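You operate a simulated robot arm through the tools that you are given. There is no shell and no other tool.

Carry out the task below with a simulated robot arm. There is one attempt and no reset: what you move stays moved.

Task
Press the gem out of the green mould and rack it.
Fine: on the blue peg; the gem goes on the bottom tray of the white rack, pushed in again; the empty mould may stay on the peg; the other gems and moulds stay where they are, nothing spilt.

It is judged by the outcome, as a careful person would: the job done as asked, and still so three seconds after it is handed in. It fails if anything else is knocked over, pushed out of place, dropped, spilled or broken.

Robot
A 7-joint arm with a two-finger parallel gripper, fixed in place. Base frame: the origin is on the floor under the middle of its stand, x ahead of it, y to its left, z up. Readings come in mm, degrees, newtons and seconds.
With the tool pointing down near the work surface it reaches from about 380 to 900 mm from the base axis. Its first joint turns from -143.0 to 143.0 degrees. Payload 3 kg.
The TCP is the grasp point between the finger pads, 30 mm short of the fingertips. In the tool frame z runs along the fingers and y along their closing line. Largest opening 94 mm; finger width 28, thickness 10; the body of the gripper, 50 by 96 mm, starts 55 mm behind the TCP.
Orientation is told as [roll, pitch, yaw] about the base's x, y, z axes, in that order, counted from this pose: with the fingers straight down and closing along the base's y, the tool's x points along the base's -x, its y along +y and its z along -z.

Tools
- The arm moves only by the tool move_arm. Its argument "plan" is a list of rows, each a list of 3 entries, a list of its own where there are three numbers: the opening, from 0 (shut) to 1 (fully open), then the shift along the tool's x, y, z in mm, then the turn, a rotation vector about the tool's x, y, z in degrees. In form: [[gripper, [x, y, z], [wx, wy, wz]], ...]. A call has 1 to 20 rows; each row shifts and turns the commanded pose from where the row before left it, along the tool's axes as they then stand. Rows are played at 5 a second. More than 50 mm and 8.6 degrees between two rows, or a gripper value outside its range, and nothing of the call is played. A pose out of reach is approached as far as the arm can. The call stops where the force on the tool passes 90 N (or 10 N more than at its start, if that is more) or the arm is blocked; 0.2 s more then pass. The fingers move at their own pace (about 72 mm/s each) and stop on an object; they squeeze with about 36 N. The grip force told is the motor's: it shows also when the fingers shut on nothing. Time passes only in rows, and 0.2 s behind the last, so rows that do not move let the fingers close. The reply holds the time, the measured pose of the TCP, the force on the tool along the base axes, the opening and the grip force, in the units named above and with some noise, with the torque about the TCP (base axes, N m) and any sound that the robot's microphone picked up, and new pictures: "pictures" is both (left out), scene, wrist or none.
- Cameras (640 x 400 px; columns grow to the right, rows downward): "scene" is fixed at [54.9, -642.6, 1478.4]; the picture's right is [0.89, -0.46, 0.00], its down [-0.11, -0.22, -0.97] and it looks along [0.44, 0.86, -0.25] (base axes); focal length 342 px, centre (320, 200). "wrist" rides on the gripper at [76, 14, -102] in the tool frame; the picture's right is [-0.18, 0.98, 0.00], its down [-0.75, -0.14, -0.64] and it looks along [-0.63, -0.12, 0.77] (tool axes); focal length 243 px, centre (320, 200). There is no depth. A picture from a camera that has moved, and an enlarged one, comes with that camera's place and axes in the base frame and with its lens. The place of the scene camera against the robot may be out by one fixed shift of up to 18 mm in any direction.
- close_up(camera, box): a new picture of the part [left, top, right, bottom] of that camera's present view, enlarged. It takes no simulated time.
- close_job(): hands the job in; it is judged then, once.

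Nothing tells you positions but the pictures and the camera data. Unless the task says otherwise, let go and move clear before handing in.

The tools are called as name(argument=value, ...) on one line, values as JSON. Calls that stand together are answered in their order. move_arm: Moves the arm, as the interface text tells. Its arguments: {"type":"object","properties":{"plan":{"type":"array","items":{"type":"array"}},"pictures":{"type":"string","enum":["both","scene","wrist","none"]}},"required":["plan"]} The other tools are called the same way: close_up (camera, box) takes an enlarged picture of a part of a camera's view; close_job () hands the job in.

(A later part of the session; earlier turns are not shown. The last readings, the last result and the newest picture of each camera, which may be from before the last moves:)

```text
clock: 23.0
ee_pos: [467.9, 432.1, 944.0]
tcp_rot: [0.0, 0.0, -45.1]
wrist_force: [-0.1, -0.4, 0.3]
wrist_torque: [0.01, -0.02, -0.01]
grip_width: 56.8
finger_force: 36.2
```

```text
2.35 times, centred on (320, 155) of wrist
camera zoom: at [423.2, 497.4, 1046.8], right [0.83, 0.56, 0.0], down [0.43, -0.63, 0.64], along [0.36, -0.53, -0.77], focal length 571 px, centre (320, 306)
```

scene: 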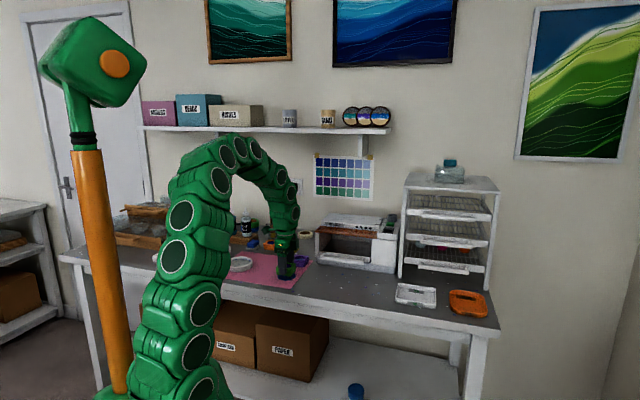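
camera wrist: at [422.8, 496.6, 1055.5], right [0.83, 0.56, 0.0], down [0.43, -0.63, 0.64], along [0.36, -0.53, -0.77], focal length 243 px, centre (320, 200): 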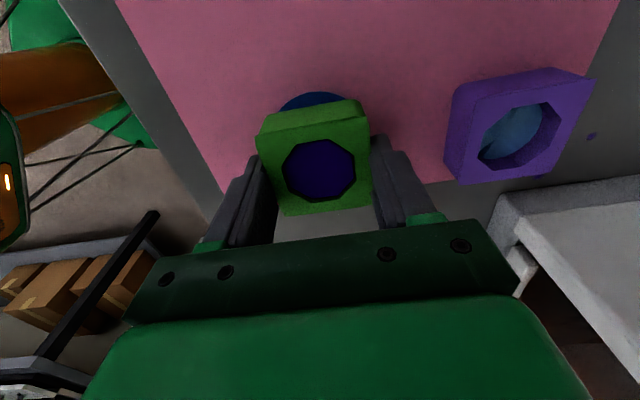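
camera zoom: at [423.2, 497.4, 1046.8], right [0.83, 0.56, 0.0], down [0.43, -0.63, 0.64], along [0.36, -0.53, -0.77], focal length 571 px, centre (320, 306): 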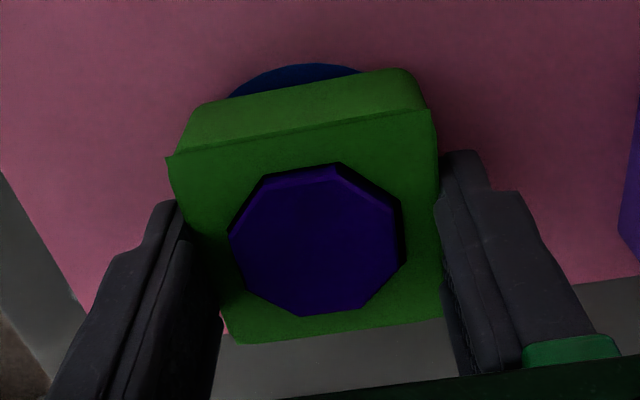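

The gem is clearly rising out of the mould. I'll continue until the mould rests on the peg's base disc.

move_arm(plan=[[0, [0, 0, 2], [0, 0, 0]], [0, [0, 0, 1.5], [0, 0, 0]], [0, [0, 0, 0], [0, 0, 0]]], pictures="none")

close_up(camera="wrist", box=[220, 70, 420, 240])

close_up(camera="scene", box=[260, 225, 330, 285])

```text
clock: 23.8
ee_pos: [467.8, 433.1, 941.3]
tcp_rot: [0.0, 0.0, -45.0]
wrist_force: [-0.3, -0.1, -0.6]
wrist_torque: [-0.02, -0.02, 0.01]
grip_width: 56.8
finger_force: 36.1
```

```text
2.35 times, centred on (320, 155) of wrist
camera zoom: at [423.2, 497.5, 1043.7], right [0.83, 0.56, 0.0], down [0.43, -0.63, 0.64], along [0.36, -0.53, -0.77], focal length 571 px, centre (320, 306)
```

zoom: 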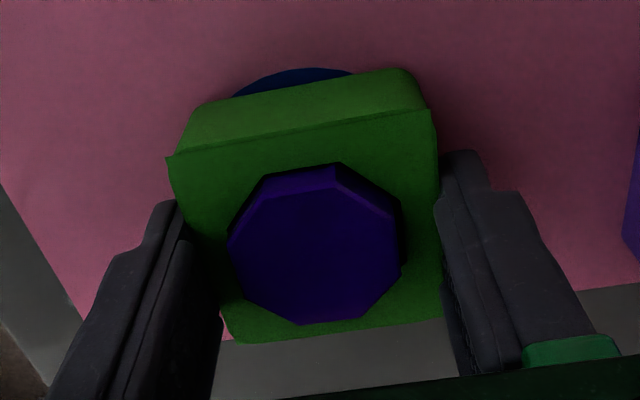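

```text
6.67 times, centred on (295, 255) of scene
camera zoom: at [54.9, -642.6, 1478.4], right [0.89, -0.46, 0.0], down [-0.11, -0.22, -0.97], along [0.44, 0.86, -0.25], focal length 2280 px, centre (487, -167)
```

zoom: 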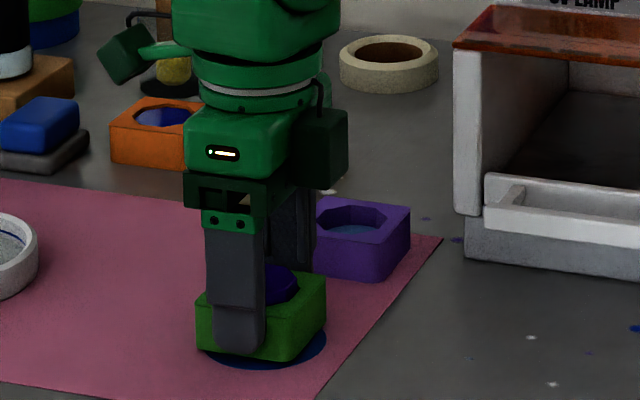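

move_arm(plan=[[0, [0, 0, 1], [0, 0, 0]], [0, [0, 0, 1], [0, 0, 0]], [0, [0, 0, 0], [0, 0, 0]]], pictures="none")

close_up(camera="scene", box=[270, 240, 320, 280])

```text
clock: 24.6
ee_pos: [466.6, 433.3, 938.4]
tcp_rot: [0.0, 0.1, -45.1]
wrist_force: [3.8, -2.5, 0.9]
wrist_torque: [-0.13, -0.11, 0.0]
grip_width: 57.0
finger_force: 35.9
```

```text
10.00 times, centred on (295, 260) of scene
camera zoom: at [54.9, -642.6, 1478.4], right [0.89, -0.46, 0.0], down [-0.11, -0.22, -0.97], along [0.44, 0.86, -0.25], focal length 3420 px, centre (570, -400)
```

zoom: 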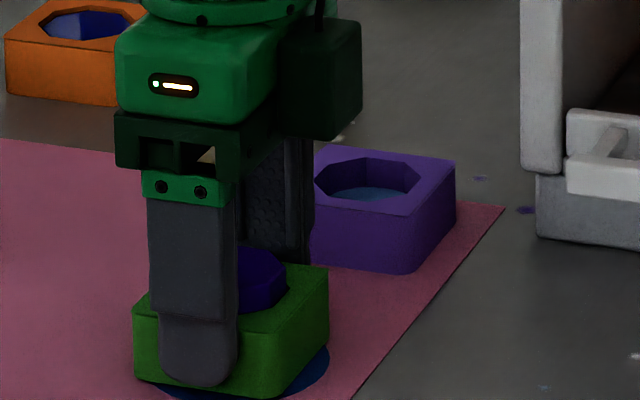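

There's a slight sideways contact force, so the mould is about seated. I'll nudge it to relieve the side load and lower one more millimetre.

move_arm(plan=[[0, [-0.6, 0, 0], [0, 0, 0]], [0, [0, 0, 0.7], [0, 0, 0]], [0, [0, 0, 0], [0, 0, 0]]], pictures="none")

close_up(camera="wrist", box=[220, 70, 420, 240])

```text
clock: 25.4
ee_pos: [467.9, 431.7, 937.4]
tcp_rot: [-0.1, 0.0, -45.1]
wrist_force: [0.9, -0.3, 0.0]
wrist_torque: [-0.03, -0.01, -0.02]
grip_width: 56.5
finger_force: 36.0
```

```text
2.35 times, centred on (320, 155) of wrist
camera zoom: at [423.7, 497.2, 1040.8], right [0.83, 0.56, 0.0], down [0.43, -0.63, 0.64], along [0.36, -0.53, -0.77], focal length 571 px, centre (320, 306)
```

zoom: 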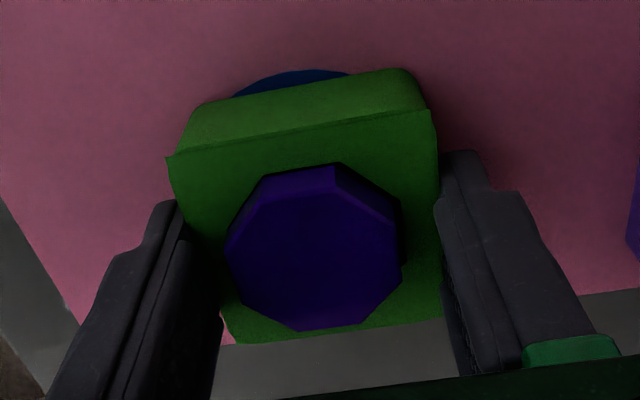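

move_arm(plan=[[0, [0, 0, 0.8], [0, 0, 0]], [0, [0, 0, 0], [0, 0, 0]]], pictures="none")

close_up(camera="scene", box=[270, 240, 320, 280])

```text
clock: 26.0
ee_pos: [467.7, 432.5, 937.2]
tcp_rot: [-0.1, 0.0, -45.1]
wrist_force: [-0.2, -0.6, 0.4]
wrist_torque: [-0.03, -0.01, -0.01]
grip_width: 56.7
finger_force: 36.1
```

```text
10.00 times, centred on (295, 260) of scene
camera zoom: at [54.9, -642.6, 1478.4], right [0.89, -0.46, 0.0], down [-0.11, -0.22, -0.97], along [0.44, 0.86, -0.25], focal length 3420 px, centre (570, -400)
```

zoom: 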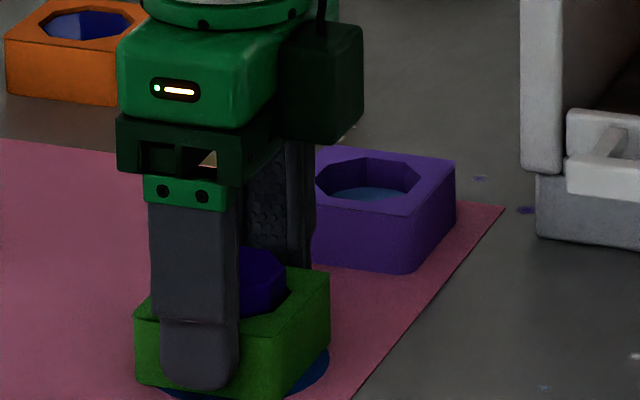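

move_arm(plan=[[0, [0, 0, 0.8], [0, 0, 0]], [0, [0, 0, 0], [0, 0, 0]]], pictures="none")

```text
clock: 26.6
ee_pos: [467.7, 431.8, 936.9]
tcp_rot: [0.1, 0.0, -45.0]
wrist_force: [-0.2, 0.2, 0.0]
wrist_torque: [-0.01, -0.04, -0.07]
grip_width: 56.5
finger_force: 35.5
```

move_arm(plan=[[0, [0, 0, 1], [0, 0, 0]], [0, [0, 0, 0], [0, 0, 0]]], pictures="none")

close_up(camera="wrist", box=[220, 70, 420, 240])

close_up(camera="scene", box=[270, 240, 320, 280])

```text
clock: 27.2
ee_pos: [467.9, 432.9, 935.8]
tcp_rot: [0.0, 0.0, -45.2]
wrist_force: [-8.4, -3.8, 14.3]
wrist_torque: [-0.11, 0.22, 0.01]
grip_width: 56.8
finger_force: 35.8
```

```text
2.35 times, centred on (320, 155) of wrist
camera zoom: at [423.5, 496.9, 1038.8], right [0.83, 0.56, 0.0], down [0.43, -0.63, 0.64], along [0.36, -0.53, -0.77], focal length 571 px, centre (320, 306)
```

zoom: 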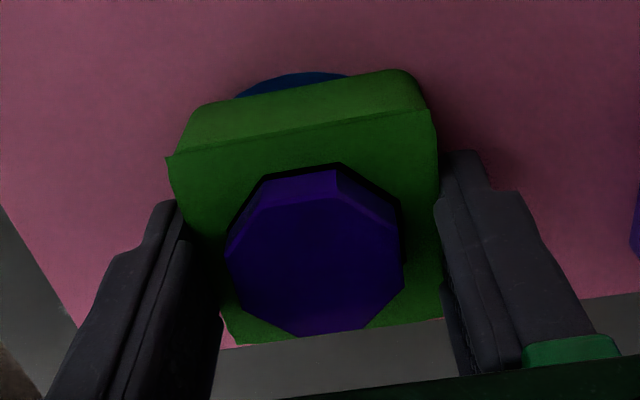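

```text
10.00 times, centred on (295, 260) of scene
camera zoom: at [54.9, -642.6, 1478.4], right [0.89, -0.46, 0.0], down [-0.11, -0.22, -0.97], along [0.44, 0.86, -0.25], focal length 3420 px, centre (570, -400)
```

zoom: 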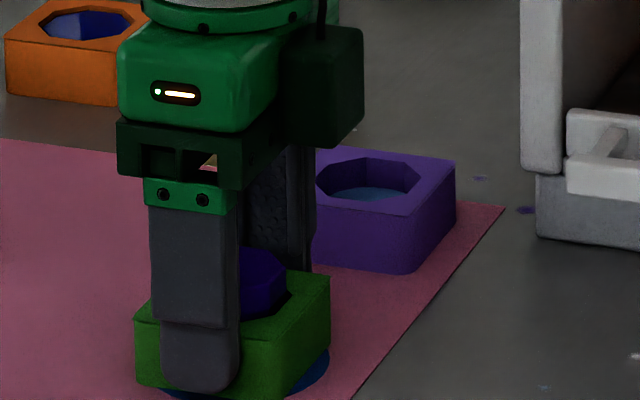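

The mould is seated: 14 N of contact and the gem standing proud. I'll ease off slightly, open the fingers and rise straight up.

move_arm(plan=[[0, [0, 0, -0.5], [0, 0, 0]], [0.7, [0, 0, 0], [0, 0, 0]], [0.8, [0, 0, 0], [0, 0, 0]], [0.8, [0, 0, 0], [0, 0, 0]], [0.9, [0, 0, -15], [0, 0, 0]], [0.9, [0, 0, -20], [0, 0, 0]], [0.9, [0, 0, 0], [0, 0, 0]]])

close_up(camera="wrist", box=[240, 60, 400, 190])

close_up(camera="scene", box=[270, 240, 320, 280])

```text
clock: 28.8
ee_pos: [468.5, 432.7, 972.4]
tcp_rot: [-0.1, 0.1, -45.2]
wrist_force: [0.0, -0.5, 0.1]
wrist_torque: [0.0, 0.01, -0.02]
grip_width: 84.8
finger_force: 0.1
camera wrist: at [424.1, 497.5, 1074.6], right [0.83, 0.56, 0.0], down [0.43, -0.63, 0.64], along [0.36, -0.53, -0.77], focal length 243 px, centre (320, 200)
```

scene: 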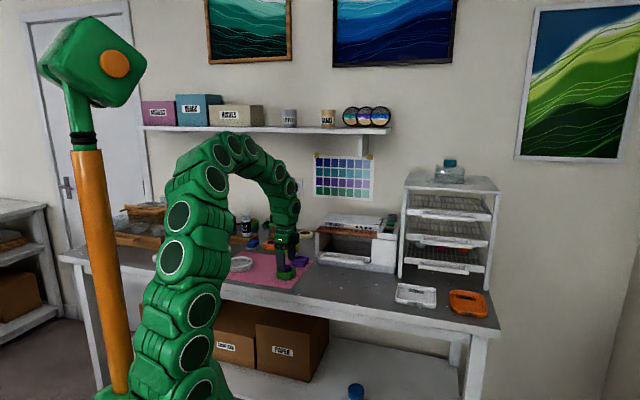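
wrist: 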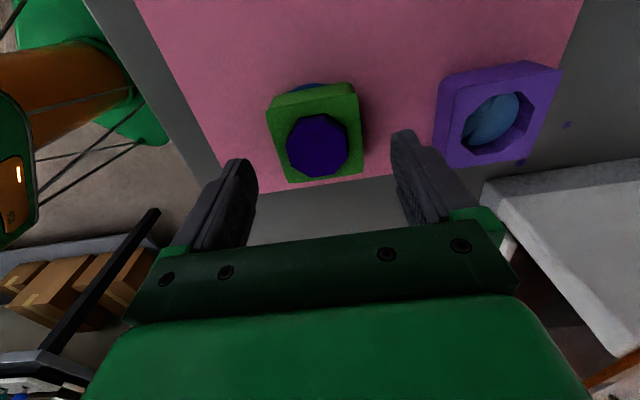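

```text
3.08 times, centred on (320, 125) of wrist
camera zoom: at [424.1, 497.5, 1074.6], right [0.83, 0.56, 0.0], down [0.43, -0.63, 0.64], along [0.36, -0.53, -0.77], focal length 746 px, centre (320, 431)
```

zoom: 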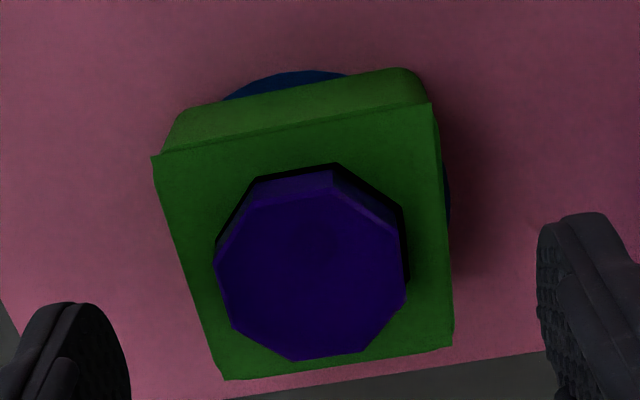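

```text
10.00 times, centred on (295, 260) of scene
camera zoom: at [54.9, -642.6, 1478.4], right [0.89, -0.46, 0.0], down [-0.11, -0.22, -0.97], along [0.44, 0.86, -0.25], focal length 3420 px, centre (570, -400)
```

zoom: 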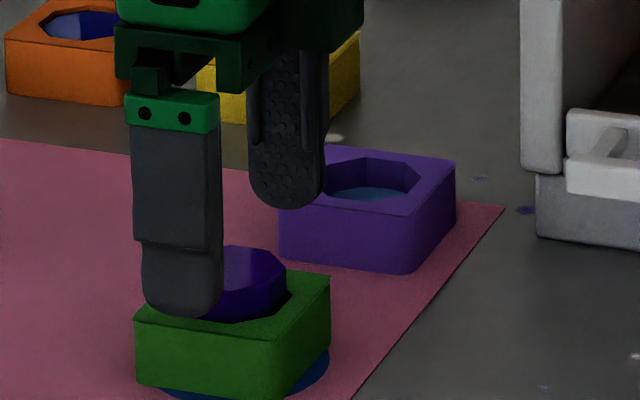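

The gem now stands about 10 mm above the green mould, on the peg. Next I'll open the bottom tray, so I'm rising and moving to inspect the rack front.

move_arm(plan=[[0.9, [0, 0, -45], [0, 0, 0]], [0.9, [0, 0, -45], [0, 0, 0]], [0.9, [0, 0, -38], [0, 0, 0]], [0.9, [-45, -8, 0], [0, 0, 0]], [0.9, [-45, -8, 0], [0, 0, 0]], [0.9, [-45, -8, 0], [0, 0, 0]], [0.9, [-45, -8, 0], [0, 0, 0]], [0.9, [-45, -8, 0], [0, 0, 0]], [0.9, [-45, -8, 0], [0, 0, 0]], [0.9, [-45, -8, 0], [0, 0, 0]], [0.9, [-45, -8, 0], [0, 0, 0]], [0.9, [-45, -8, 0], [0, 0, 0]], [0.9, [-45, -8, 0], [0, 0, 0]], [0.9, [-45, -8, 0], [0, 0, 0]], [0.9, [0, 0, 0], [0, 0, 0]]])

close_up(camera="scene", box=[260, 225, 330, 285])

```text
clock: 32.0
ee_pos: [754.3, 18.4, 1098.5]
tcp_rot: [-0.2, -0.1, -45.0]
wrist_force: [-1.0, 0.1, -0.5]
wrist_torque: [0.02, -0.03, 0.01]
grip_width: 84.4
finger_force: 0.0
camera wrist: at [710.9, 83.9, 1201.3], right [0.83, 0.56, 0.0], down [0.43, -0.63, 0.64], along [0.36, -0.53, -0.77], focal length 243 px, centre (320, 200)
```

scene: 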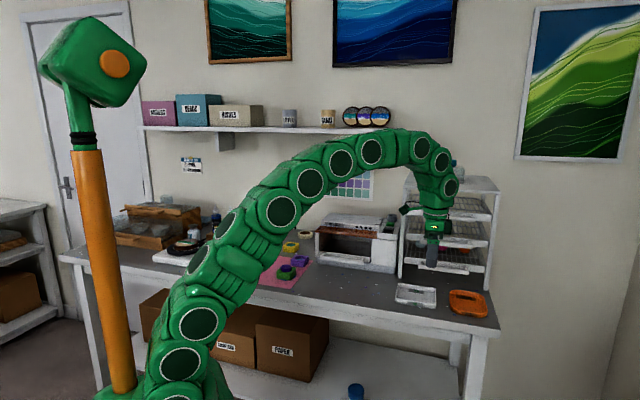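
wrist: 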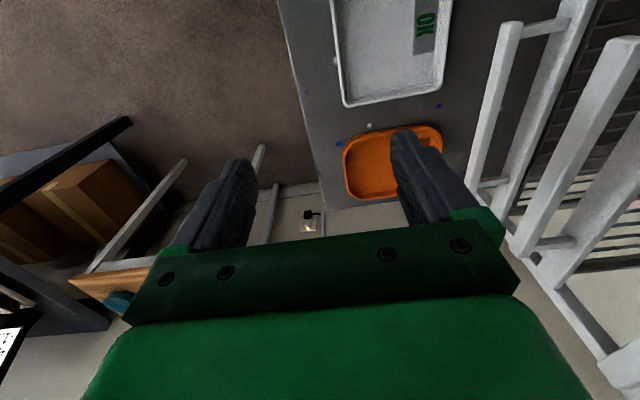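

```text
6.67 times, centred on (295, 255) of scene
camera zoom: at [54.9, -642.6, 1478.4], right [0.89, -0.46, 0.0], down [-0.11, -0.22, -0.97], along [0.44, 0.86, -0.25], focal length 2280 px, centre (487, -167)
```

zoom: 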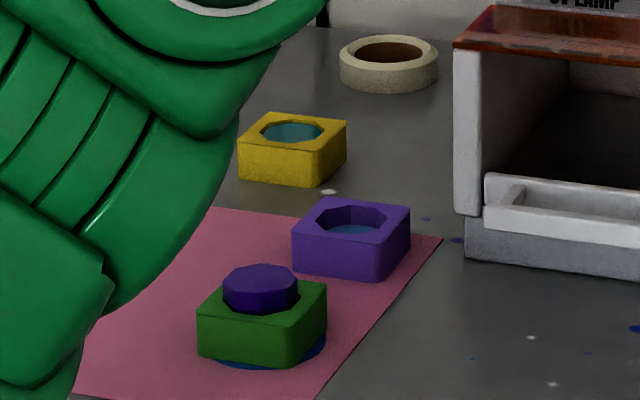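

The gem sits cleanly on the pegged mould. Now I'll turn the tool to face the rack and tilt it outward for a good look.

move_arm(plan=[[0.9, [0, 0, 0], [0, 0, -8.2]], [0.9, [0, 0, 0], [0, 0, -8.2]], [0.9, [0, 0, 0], [0, 0, -8.2]], [0.9, [0, 0, 0], [0, 0, -8.2]], [0.9, [0, 0, 0], [0, 0, -8.2]], [0.9, [0, 0, 0], [0, 0, -8.2]], [0.9, [0, 0, 0], [0, 0, -8.2]], [0.9, [0, 0, 0], [0, 0, -8.2]], [0.9, [0, 0, 0], [0, 0, -8.2]], [0.9, [0, 0, 0], [0, 0, -8.2]], [0.9, [0, 0, 0], [0, 0, -8]], [0.9, [0, 0, 0], [0, -7.5, 0]], [0.9, [0, 0, 0], [0, -7.5, 0]], [0.9, [0, 0, 0], [0, -7.5, 0]], [0.9, [0, 0, 0], [0, -7.5, 0]], [0.9, [0, 0, 0], [0, 0, 0]]])

```text
clock: 35.4
ee_pos: [754.8, 18.9, 1098.8]
tcp_rot: [0.0, -30.0, 44.9]
wrist_force: [1.4, -0.2, 0.5]
wrist_torque: [0.01, 0.01, 0.0]
grip_width: 84.3
finger_force: 0.1
camera wrist: at [660.8, -52.7, 1150.0], right [-0.58, 0.81, 0.09], down [0.33, 0.13, 0.93], along [0.74, 0.57, -0.35], focal length 243 px, centre (320, 200)
```

scene: 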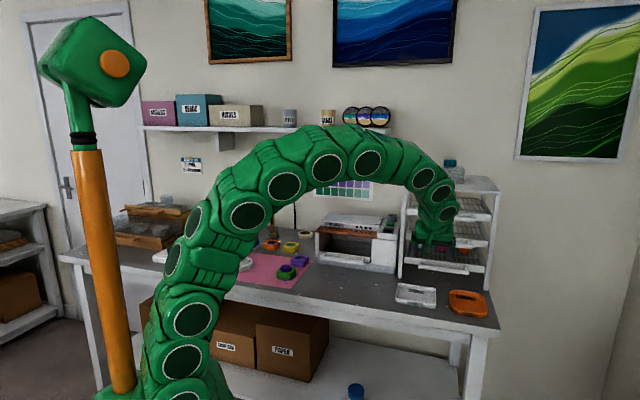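
wrist: 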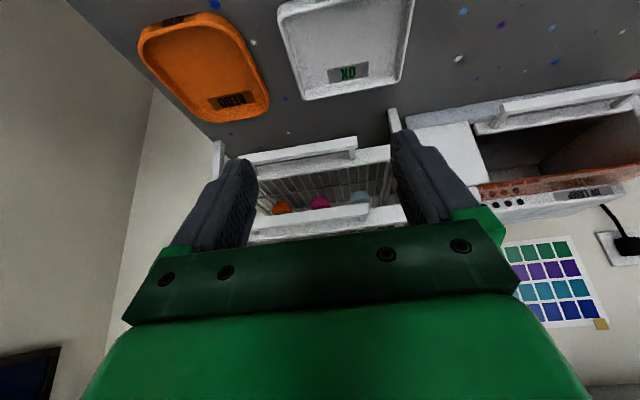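

close_up(camera="wrist", box=[200, 90, 440, 250])

close_up(camera="wrist", box=[235, 125, 385, 225])

```text
2.50 times, centred on (320, 170) of wrist
camera zoom: at [660.8, -52.7, 1150.0], right [-0.58, 0.81, 0.09], down [0.33, 0.13, 0.93], along [0.74, 0.57, -0.35], focal length 606 px, centre (320, 275)
```

zoom: 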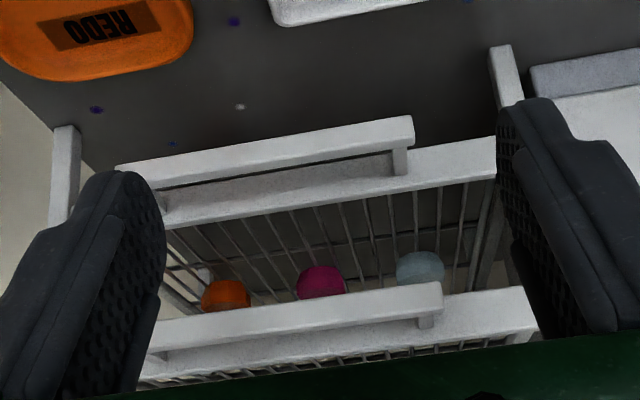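

```text
4.00 times, centred on (310, 175) of wrist
camera zoom: at [660.8, -52.7, 1150.0], right [-0.58, 0.81, 0.09], down [0.33, 0.13, 0.93], along [0.74, 0.57, -0.35], focal length 970 px, centre (360, 300)
```

zoom: 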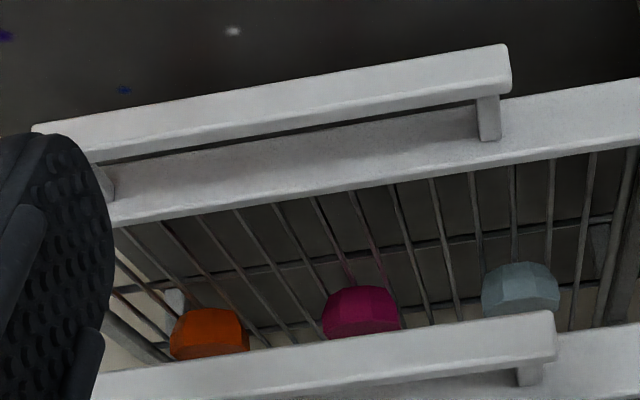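

The bottom tray's handle bar is at about u = 483–650 along the rack, roughly 29 mm in front of the panel, at z ≈ 969. Three gems sit at the back of that tray. I'll turn the gripper so it can pinch the bar from the front, tilted 60°.

move_arm(plan=[[0.9, [0, 0, 0], [0, 0, 8.2]], [0.9, [0, 0, 0], [0, 0, 8.2]], [0.9, [0, 0, 0], [0, 0, 8.2]], [0.9, [0, 0, 0], [0, 0, 8.2]], [0.9, [0, 0, 0], [0, 0, 8.2]], [0.9, [0, 0, 0], [0, 0, 8.2]], [0.9, [0, 0, 0], [0, 0, 8.2]], [0.9, [0, 0, 0], [0, 0, 8.2]], [0.9, [0, 0, 0], [0, 0, 8.2]], [0.9, [0, 0, 0], [0, 0, 8.2]], [0.9, [0, 0, 0], [0, 0, 8]], [0.9, [0, 0, 0], [-7.5, 0, 0]], [0.9, [0, 0, 0], [-7.5, 0, 0]], [0.9, [0, 0, 0], [-7.5, 0, 0]], [0.9, [0, 0, 0], [-7.5, 0, 0]], [0.9, [0, 0, 0], [0, 0, 0]]])

```text
clock: 38.8
ee_pos: [754.8, 18.6, 1098.9]
tcp_rot: [60.0, 0.0, -45.2]
wrist_force: [-0.5, -0.6, 1.1]
wrist_torque: [0.01, 0.01, -0.05]
grip_width: 84.4
finger_force: 0.1
camera wrist: at [642.5, 16.4, 1163.1], right [0.48, 0.22, 0.85], down [0.09, -0.98, 0.2], along [0.87, -0.02, -0.49], focal length 243 px, centre (320, 200)
```

scene: 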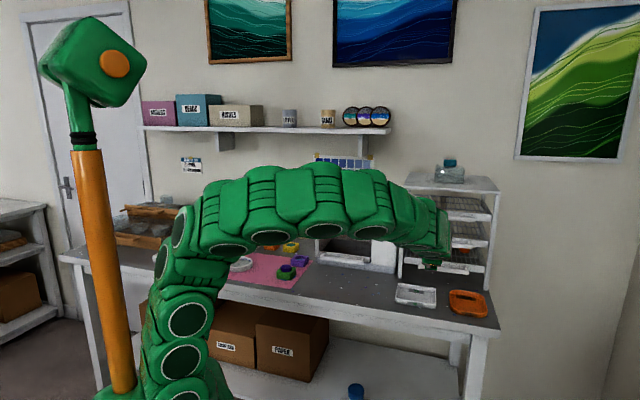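
wrist: 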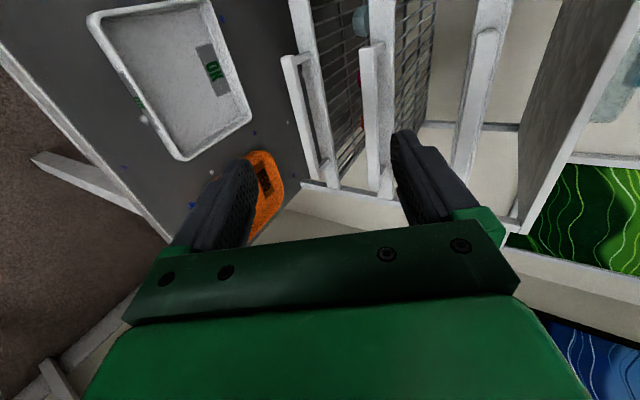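

close_up(camera="wrist", box=[250, 0, 450, 200])

```text
2.00 times, centred on (350, 100) of wrist
camera zoom: at [642.5, 16.4, 1163.1], right [0.48, 0.22, 0.85], down [0.09, -0.98, 0.2], along [0.87, -0.02, -0.49], focal length 485 px, centre (260, 400)
```

zoom: 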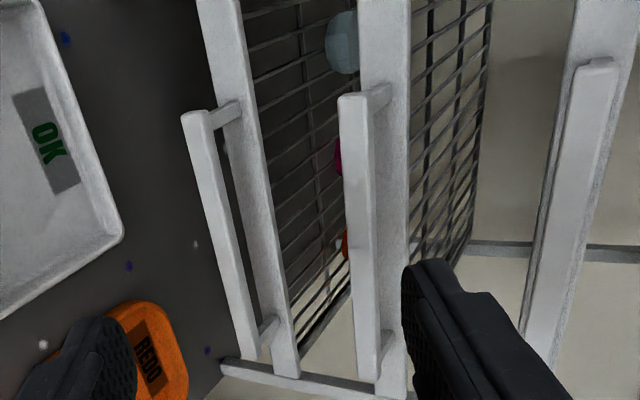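

Both views put the bar centre at v ≈ 712, z ≈ 970. I'll move to the pre-grasp position in front of it and narrow the opening.

move_arm(plan=[[0.6, [-11.1, -7.3, 33.4], [0, 0, 0]], [0.4, [-11.1, -7.3, 33.4], [0, 0, 0]], [0.39, [-11.1, -7.3, 33.4], [0, 0, 0]], [0.39, [-11.1, -7.3, 33.4], [0, 0, 0]], [0.39, [0, 0, 0], [0, 0, 0]]])

close_up(camera="wrist", box=[200, 50, 440, 250])

close_up(camera="scene", box=[390, 180, 510, 320])

```text
clock: 40.0
ee_pos: [859.8, 58.5, 1009.7]
tcp_rot: [60.0, -0.1, -45.2]
wrist_force: [0.5, -0.5, 0.2]
wrist_torque: [0.04, 0.03, 0.0]
grip_width: 36.4
finger_force: 0.0
camera wrist: at [746.8, 55.7, 1072.5], right [0.48, 0.22, 0.85], down [0.09, -0.98, 0.2], along [0.87, -0.02, -0.49], focal length 243 px, centre (320, 200)
```

scene: 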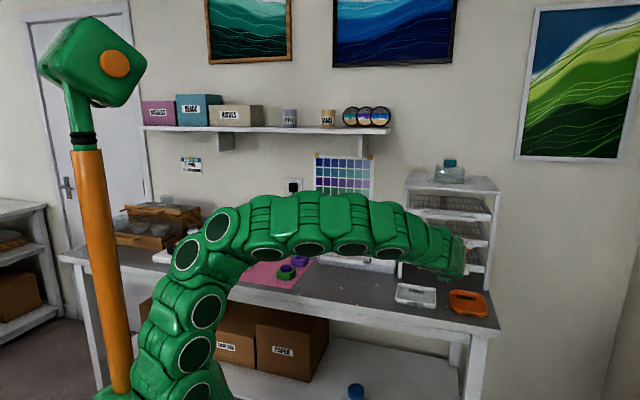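
wrist: 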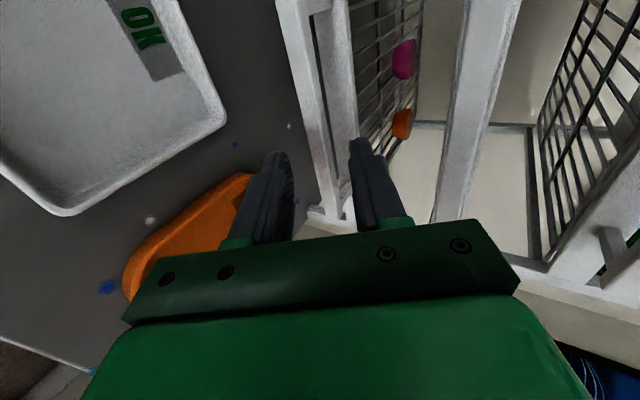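

```text
2.00 times, centred on (320, 150) of wrist
camera zoom: at [746.8, 55.7, 1072.5], right [0.48, 0.22, 0.85], down [0.09, -0.98, 0.2], along [0.87, -0.02, -0.49], focal length 485 px, centre (320, 300)
```

zoom: 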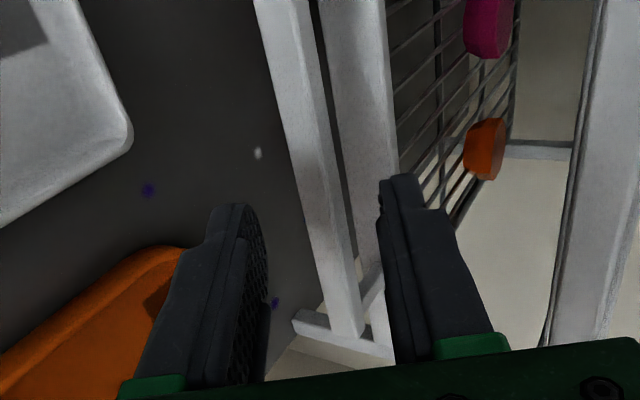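

```text
2.86 times, centred on (450, 250) of scene
camera zoom: at [54.9, -642.6, 1478.4], right [0.89, -0.46, 0.0], down [-0.11, -0.22, -0.97], along [0.44, 0.86, -0.25], focal length 977 px, centre (-51, 57)
```

zoom: 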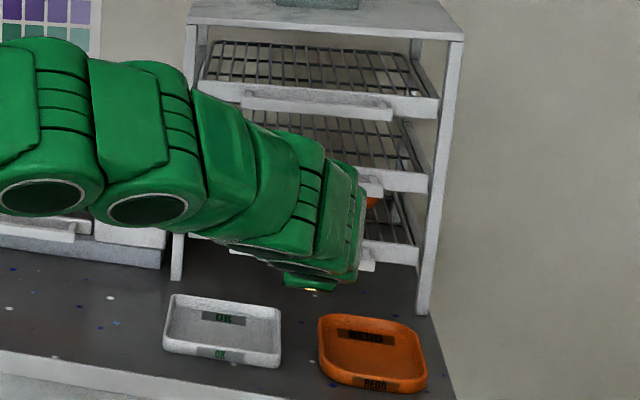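

The bar lies right between the fingers' line of approach. I'll advance most of the way and check.

move_arm(plan=[[0.39, [0, -1, 15], [0, 0, 0]], [0.39, [0, -1, 15], [0, 0, 0]], [0.39, [0, 0, 12], [0, 0, 0]], [0.39, [0, 0, 0], [0, 0, 0]]], pictures="wrist")

close_up(camera="wrist", box=[200, 50, 440, 250])

```text
clock: 41.0
ee_pos: [883.8, 83.0, 984.5]
tcp_rot: [59.9, 0.1, -45.1]
wrist_force: [-0.4, -0.5, -0.1]
wrist_torque: [0.01, 0.01, 0.01]
grip_width: 36.4
finger_force: 0.1
camera wrist: at [771.1, 80.2, 1048.9], right [0.48, 0.22, 0.85], down [0.09, -0.98, 0.2], along [0.87, -0.02, -0.49], focal length 243 px, centre (320, 200)
```

wrist: 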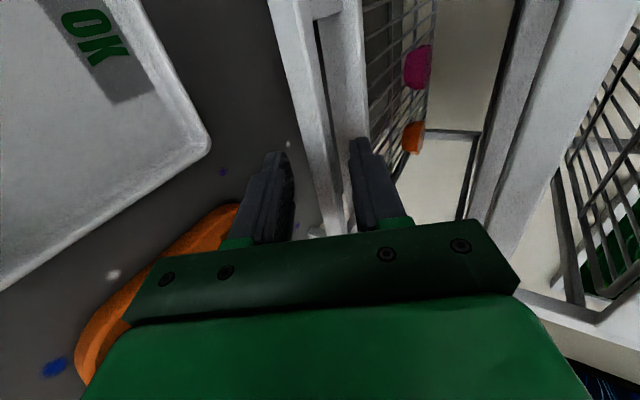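

```text
2.00 times, centred on (320, 150) of wrist
camera zoom: at [771.1, 80.2, 1048.9], right [0.48, 0.22, 0.85], down [0.09, -0.98, 0.2], along [0.87, -0.02, -0.49], focal length 485 px, centre (320, 300)
```

zoom: 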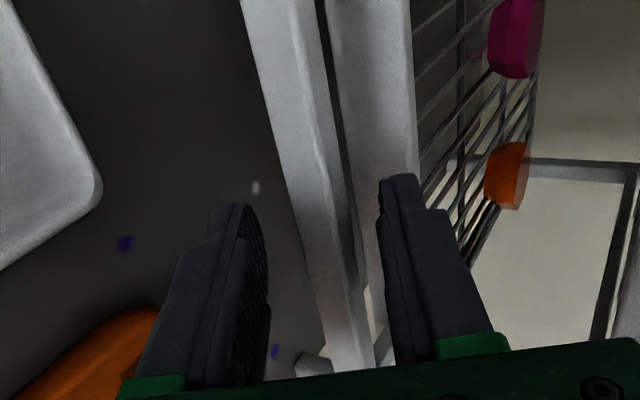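

move_arm(plan=[[0.39, [0, 0, 8], [0, 0, 0]], [0.39, [0, 0, 8], [0, 0, 0]], [0.39, [0, 0, 0], [0, 0, 0]]], pictures="wrist")

close_up(camera="wrist", box=[200, 50, 440, 250])

```text
clock: 41.8
ee_pos: [892.9, 92.8, 976.3]
tcp_rot: [60.0, -0.1, -45.1]
wrist_force: [0.3, 0.3, 0.1]
wrist_torque: [0.0, -0.02, 0.0]
grip_width: 36.7
finger_force: 0.0
camera wrist: at [780.9, 89.6, 1040.1], right [0.48, 0.22, 0.85], down [0.09, -0.98, 0.2], along [0.87, -0.02, -0.49], focal length 243 px, centre (320, 200)
```

wrist: 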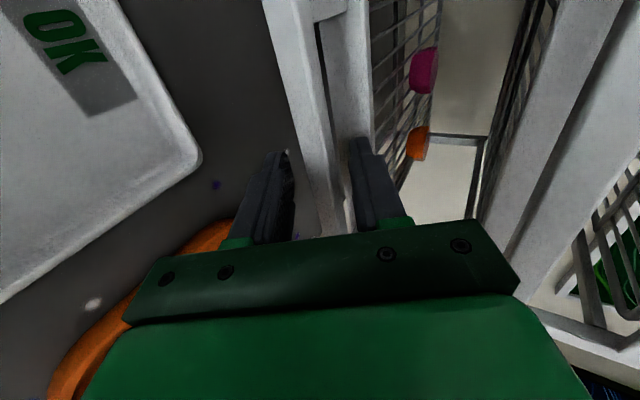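

```text
2.00 times, centred on (320, 150) of wrist
camera zoom: at [780.9, 89.6, 1040.1], right [0.48, 0.22, 0.85], down [0.09, -0.98, 0.2], along [0.87, -0.02, -0.49], focal length 485 px, centre (320, 300)
```

zoom: 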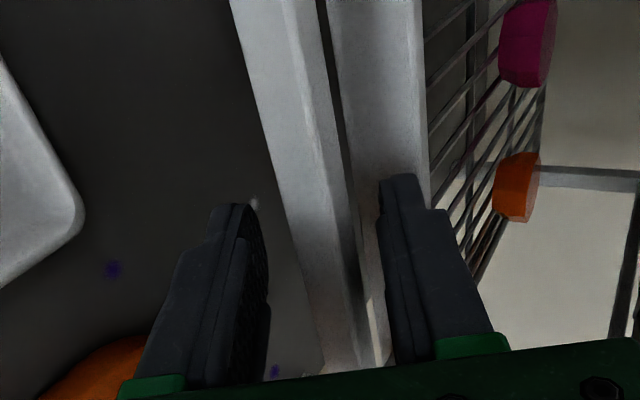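

The bar is between the fingers. Closing on it now.

move_arm(plan=[[0.2, [0, 0, 0], [0, 0, 0]], [0.1, [0, 0, 0], [0, 0, 0]], [0, [0, 0, 0], [0, 0, 0]], [0, [0, 0, 0], [0, 0, 0]]], pictures="wrist")

close_up(camera="wrist", box=[200, 50, 440, 250])

```text
clock: 42.8
ee_pos: [893.6, 91.3, 978.8]
tcp_rot: [60.1, 0.0, -45.0]
wrist_force: [1.0, 3.2, 42.8]
wrist_torque: [0.24, -0.07, 0.29]
grip_width: 21.1
finger_force: 45.0
camera wrist: at [780.7, 89.6, 1042.2], right [0.48, 0.21, 0.85], down [0.09, -0.98, 0.2], along [0.88, -0.02, -0.48], focal length 243 px, centre (320, 200)
```

wrist: 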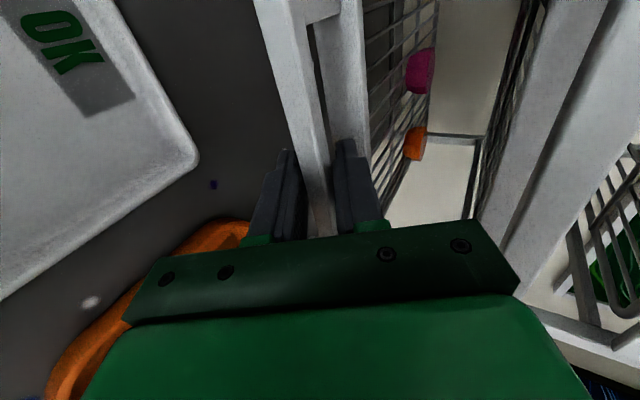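

```text
2.00 times, centred on (320, 150) of wrist
camera zoom: at [780.7, 89.6, 1042.2], right [0.48, 0.21, 0.85], down [0.09, -0.98, 0.2], along [0.88, -0.02, -0.48], focal length 485 px, centre (320, 300)
```

zoom: 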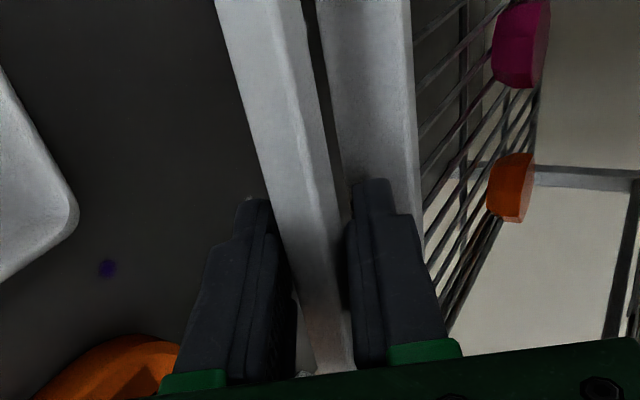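

The upper finger touched first and is pushing the tool up by 43 N. I'll shift the tool slightly up along its closing line to centre on the bar.

move_arm(plan=[[0, [0, 1.5, 0], [0, 0, 0]], [0, [0, 1.5, 0], [0, 0, 0]], [0, [0, 0, 0], [0, 0, 0]]], pictures="none")

close_up(camera="wrist", box=[200, 50, 440, 250])

```text
clock: 43.6
ee_pos: [894.8, 93.0, 978.1]
tcp_rot: [60.1, 0.1, -45.1]
wrist_force: [8.9, -8.8, 22.9]
wrist_torque: [-0.01, -0.25, -0.07]
grip_width: 20.8
finger_force: 45.3
```

```text
2.00 times, centred on (320, 150) of wrist
camera zoom: at [781.7, 90.8, 1042.5], right [0.48, 0.22, 0.85], down [0.09, -0.98, 0.2], along [0.87, -0.02, -0.49], focal length 485 px, centre (320, 300)
```

zoom: 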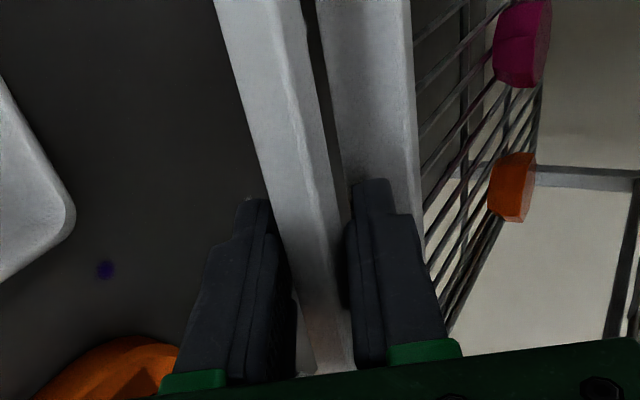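

move_arm(plan=[[0, [-0.4, 1.5, 0], [0, 0, 0]], [0, [0, 0, 0], [0, 0, 0]]], pictures="none")

```text
clock: 44.2
ee_pos: [894.0, 92.3, 978.5]
tcp_rot: [60.0, -0.1, -45.2]
wrist_force: [3.6, -15.1, -1.4]
wrist_torque: [-0.3, -0.44, -0.9]
grip_width: 21.1
finger_force: 44.5
```

The vertical load is relieved and the grip is solid. I'll pull the tray out slowly, starting with 20 mm.

move_arm(plan=[[0, [0, -1.5, -2.6], [0, 0, 0]], [0, [0, -2.5, -4.33], [0, 0, 0]], [0, [0, -3, -5.2], [0, 0, 0]], [0, [0, -3, -5.2], [0, 0, 0]], [0, [0, 0, 0], [0, 0, 0]]])

close_up(camera="wrist", box=[200, 50, 440, 250])

```text
clock: 45.4
ee_pos: [881.8, 81.0, 979.8]
tcp_rot: [59.9, 0.0, -45.2]
wrist_force: [17.9, -18.8, -17.1]
wrist_torque: [-0.18, -0.35, -0.51]
grip_width: 21.1
finger_force: 45.0
camera wrist: at [768.5, 77.8, 1042.7], right [0.48, 0.22, 0.85], down [0.09, -0.98, 0.2], along [0.87, -0.02, -0.49], focal length 243 px, centre (320, 200)
```

scene: 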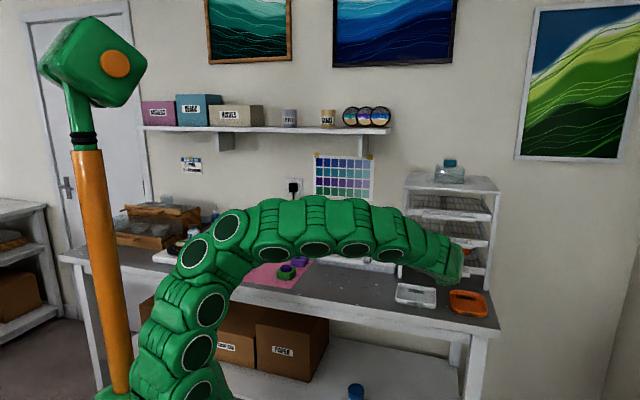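
wrist: 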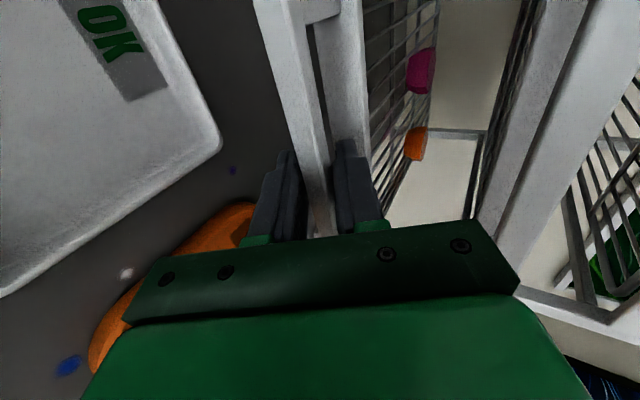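

```text
2.00 times, centred on (320, 150) of wrist
camera zoom: at [768.5, 77.8, 1042.7], right [0.48, 0.22, 0.85], down [0.09, -0.98, 0.2], along [0.87, -0.02, -0.49], focal length 485 px, centre (320, 300)
```

zoom: 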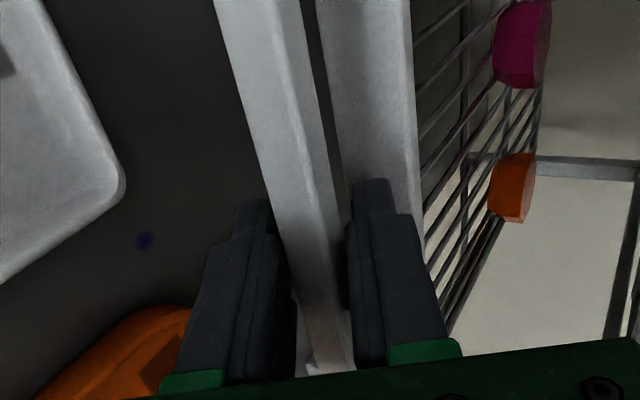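

The tray is sliding and its gems ride along steadily. Some side load is building up, so I'll keep pulling with a small sideways and downward correction.

move_arm(plan=[[0, [-0.8, -0.87, 0.5], [0, 0, 0]], [0, [-0.2, -3, -5.2], [0, 0, 0]], [0, [-0.2, -3.2, -5.2], [0, 0, 0]], [0, [-0.2, -3.2, -5.2], [0, 0, 0]], [0, [-0.2, -3, -5.2], [0, 0, 0]], [0, [0, 0, 0], [0, 0, 0]]], pictures="wrist")

```text
clock: 46.8
ee_pos: [862.2, 63.7, 978.5]
tcp_rot: [60.0, 0.0, -45.1]
wrist_force: [-2.2, 3.5, 0.3]
wrist_torque: [0.07, -0.2, -0.21]
grip_width: 21.2
finger_force: 44.5
camera wrist: at [751.5, 60.6, 1042.6], right [0.48, 0.22, 0.85], down [0.09, -0.98, 0.2], along [0.87, -0.02, -0.49], focal length 243 px, centre (320, 200)
```

wrist: 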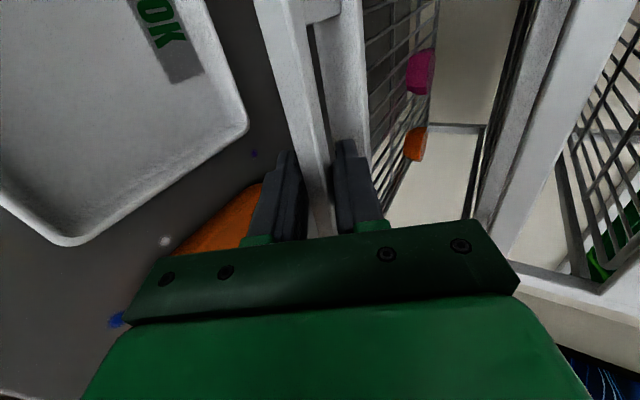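

move_arm(plan=[[0, [0, -3, -5.2], [0, 0, 0]], [0, [-0.1, -4, -6.93], [0, 0, 0]], [0, [-0.1, -4, -6.93], [0, 0, 0]], [0, [-0.1, -4, -6.93], [0, 0, 0]], [0, [-0.1, -4, -6.93], [0, 0, 0]], [0, [-0.1, -4, -6.93], [0, 0, 0]], [0, [-0.1, -4, -6.93], [0, 0, 0]], [0, [0, -3, -5.2], [0, 0, 0]], [0, [0, 0, 0], [0, 0, 0]]])

```text
clock: 48.8
ee_pos: [820.4, 20.9, 978.6]
tcp_rot: [59.9, 0.0, -44.9]
wrist_force: [-16.3, 14.9, -0.7]
wrist_torque: [0.17, -0.13, 0.24]
grip_width: 21.3
finger_force: 44.8
camera wrist: at [708.4, 17.4, 1042.7], right [0.48, 0.22, 0.85], down [0.09, -0.98, 0.2], along [0.87, -0.02, -0.49], focal length 243 px, centre (320, 200)
```

scene: 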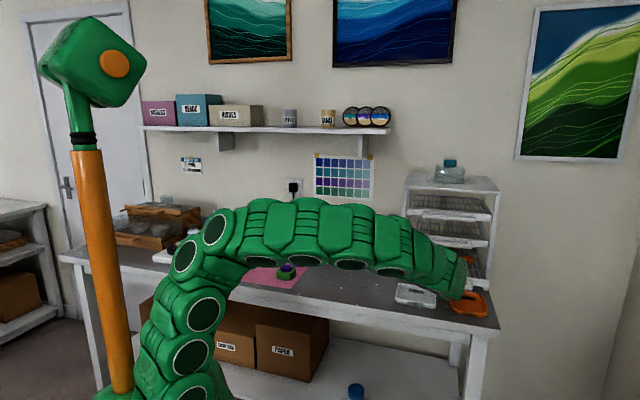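
wrist: 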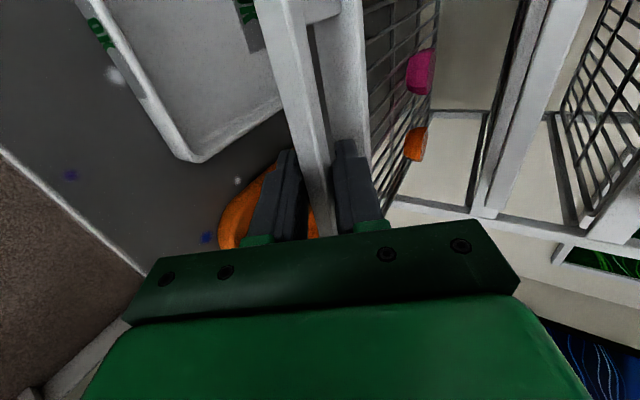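

Tray out about 102 mm. The side load now points the other way, so I'll correct back and keep pulling.

move_arm(plan=[[0, [0.8, 0, 0], [0, 0, 0]], [0, [0.2, -3, -5.2], [0, 0, 0]], [0, [0.2, -4, -6.93], [0, 0, 0]], [0, [0, -4, -6.93], [0, 0, 0]], [0, [0, -4, -6.93], [0, 0, 0]], [0, [0, -4, -6.93], [0, 0, 0]], [0, [0, -3, -5.2], [0, 0, 0]], [0, [0, 0, 0], [0, 0, 0]]])

close_up(camera="scene", box=[390, 180, 510, 320])

```text
clock: 50.6
ee_pos: [790.5, -10.6, 978.6]
tcp_rot: [60.0, 0.0, -45.1]
wrist_force: [-0.2, -1.1, 9.4]
wrist_torque: [0.04, -0.38, -0.8]
grip_width: 21.3
finger_force: 44.8
camera wrist: at [677.2, -13.4, 1042.6], right [0.48, 0.21, 0.85], down [0.09, -0.98, 0.2], along [0.87, -0.02, -0.49], focal length 243 px, centre (320, 200)
```

scene: 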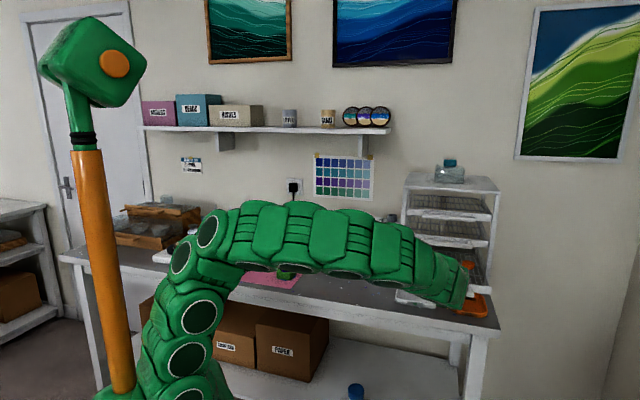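
wrist: 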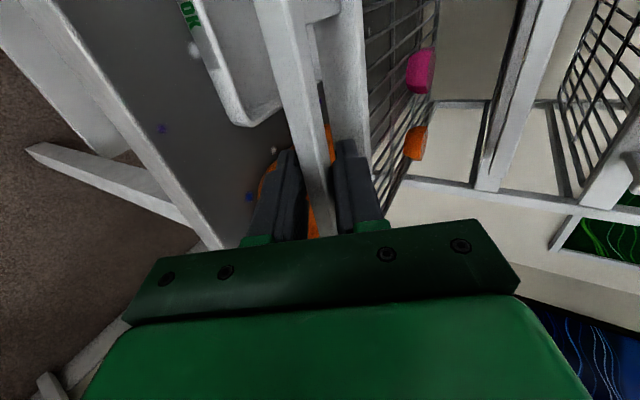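

```text
2.86 times, centred on (450, 250) of scene
camera zoom: at [54.9, -642.6, 1478.4], right [0.89, -0.46, 0.0], down [-0.11, -0.22, -0.97], along [0.44, 0.86, -0.25], focal length 977 px, centre (-51, 57)
```

zoom: 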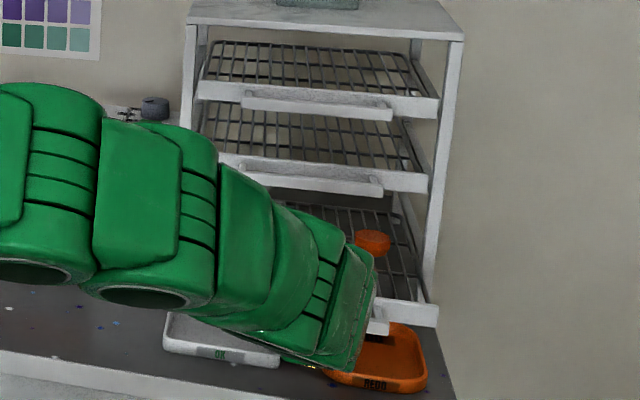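

The tray is out about 146 mm with almost no load, which is enough room to place the gem. I'll release the handle and back straight off.

move_arm(plan=[[0.25, [0, 0, 0], [0, 0, 0]], [0.35, [0, 0, 0], [0, 0, 0]], [0.39, [0, 0, 0], [0, 0, 0]], [0.39, [0, 0, -15], [0, 0, 0]], [0.39, [0, 0, -30], [0, 0, 0]], [0.39, [0, 0, -40], [0, 0, 0]], [0.39, [0, 0, -40], [0, 0, 0]], [0.39, [0, 0, 0], [0, 0, 0]]])

close_up(camera="wrist", box=[220, 0, 520, 220])

close_up(camera="scene", box=[390, 180, 510, 320])

```text
clock: 52.4
ee_pos: [712.4, -86.1, 1039.5]
tcp_rot: [59.9, 0.0, -45.2]
wrist_force: [0.3, 0.0, 0.3]
wrist_torque: [-0.03, -0.02, -0.02]
grip_width: 36.5
finger_force: 0.0
camera wrist: at [601.1, -89.7, 1103.1], right [0.48, 0.22, 0.85], down [0.09, -0.98, 0.2], along [0.87, -0.02, -0.49], focal length 243 px, centre (320, 200)
```

scene: 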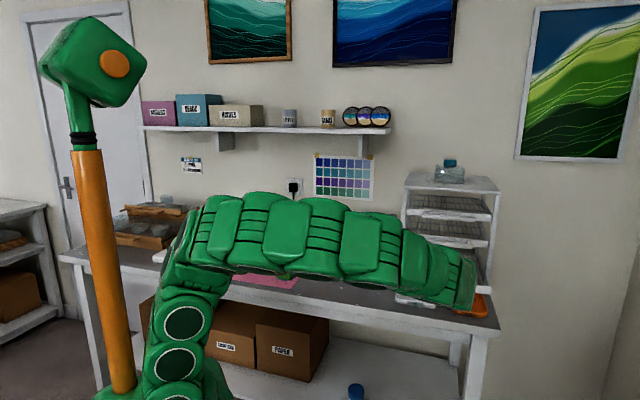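
wrist: 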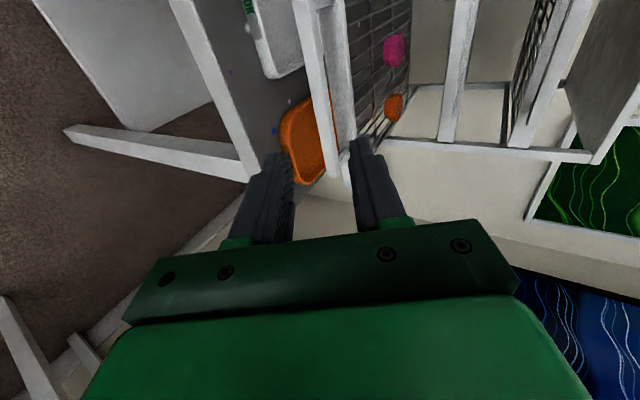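

```text
1.82 times, centred on (370, 110) of wrist
camera zoom: at [601.1, -89.7, 1103.1], right [0.48, 0.22, 0.85], down [0.09, -0.98, 0.2], along [0.87, -0.02, -0.49], focal length 441 px, centre (229, 364)
```

zoom: 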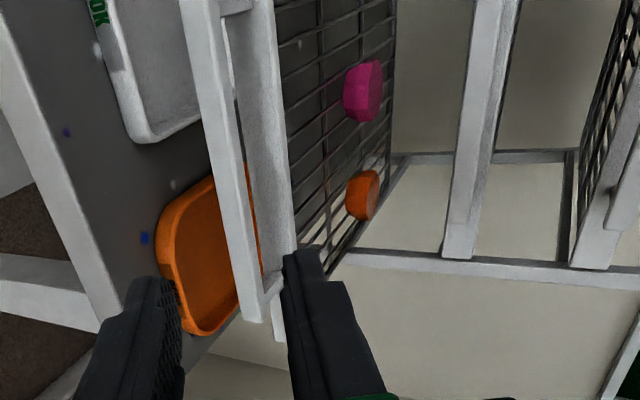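

```text
2.86 times, centred on (450, 250) of scene
camera zoom: at [54.9, -642.6, 1478.4], right [0.89, -0.46, 0.0], down [-0.11, -0.22, -0.97], along [0.44, 0.86, -0.25], focal length 977 px, centre (-51, 57)
```

zoom: 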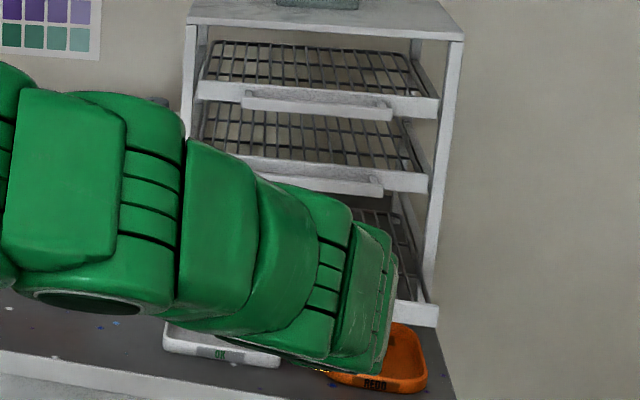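

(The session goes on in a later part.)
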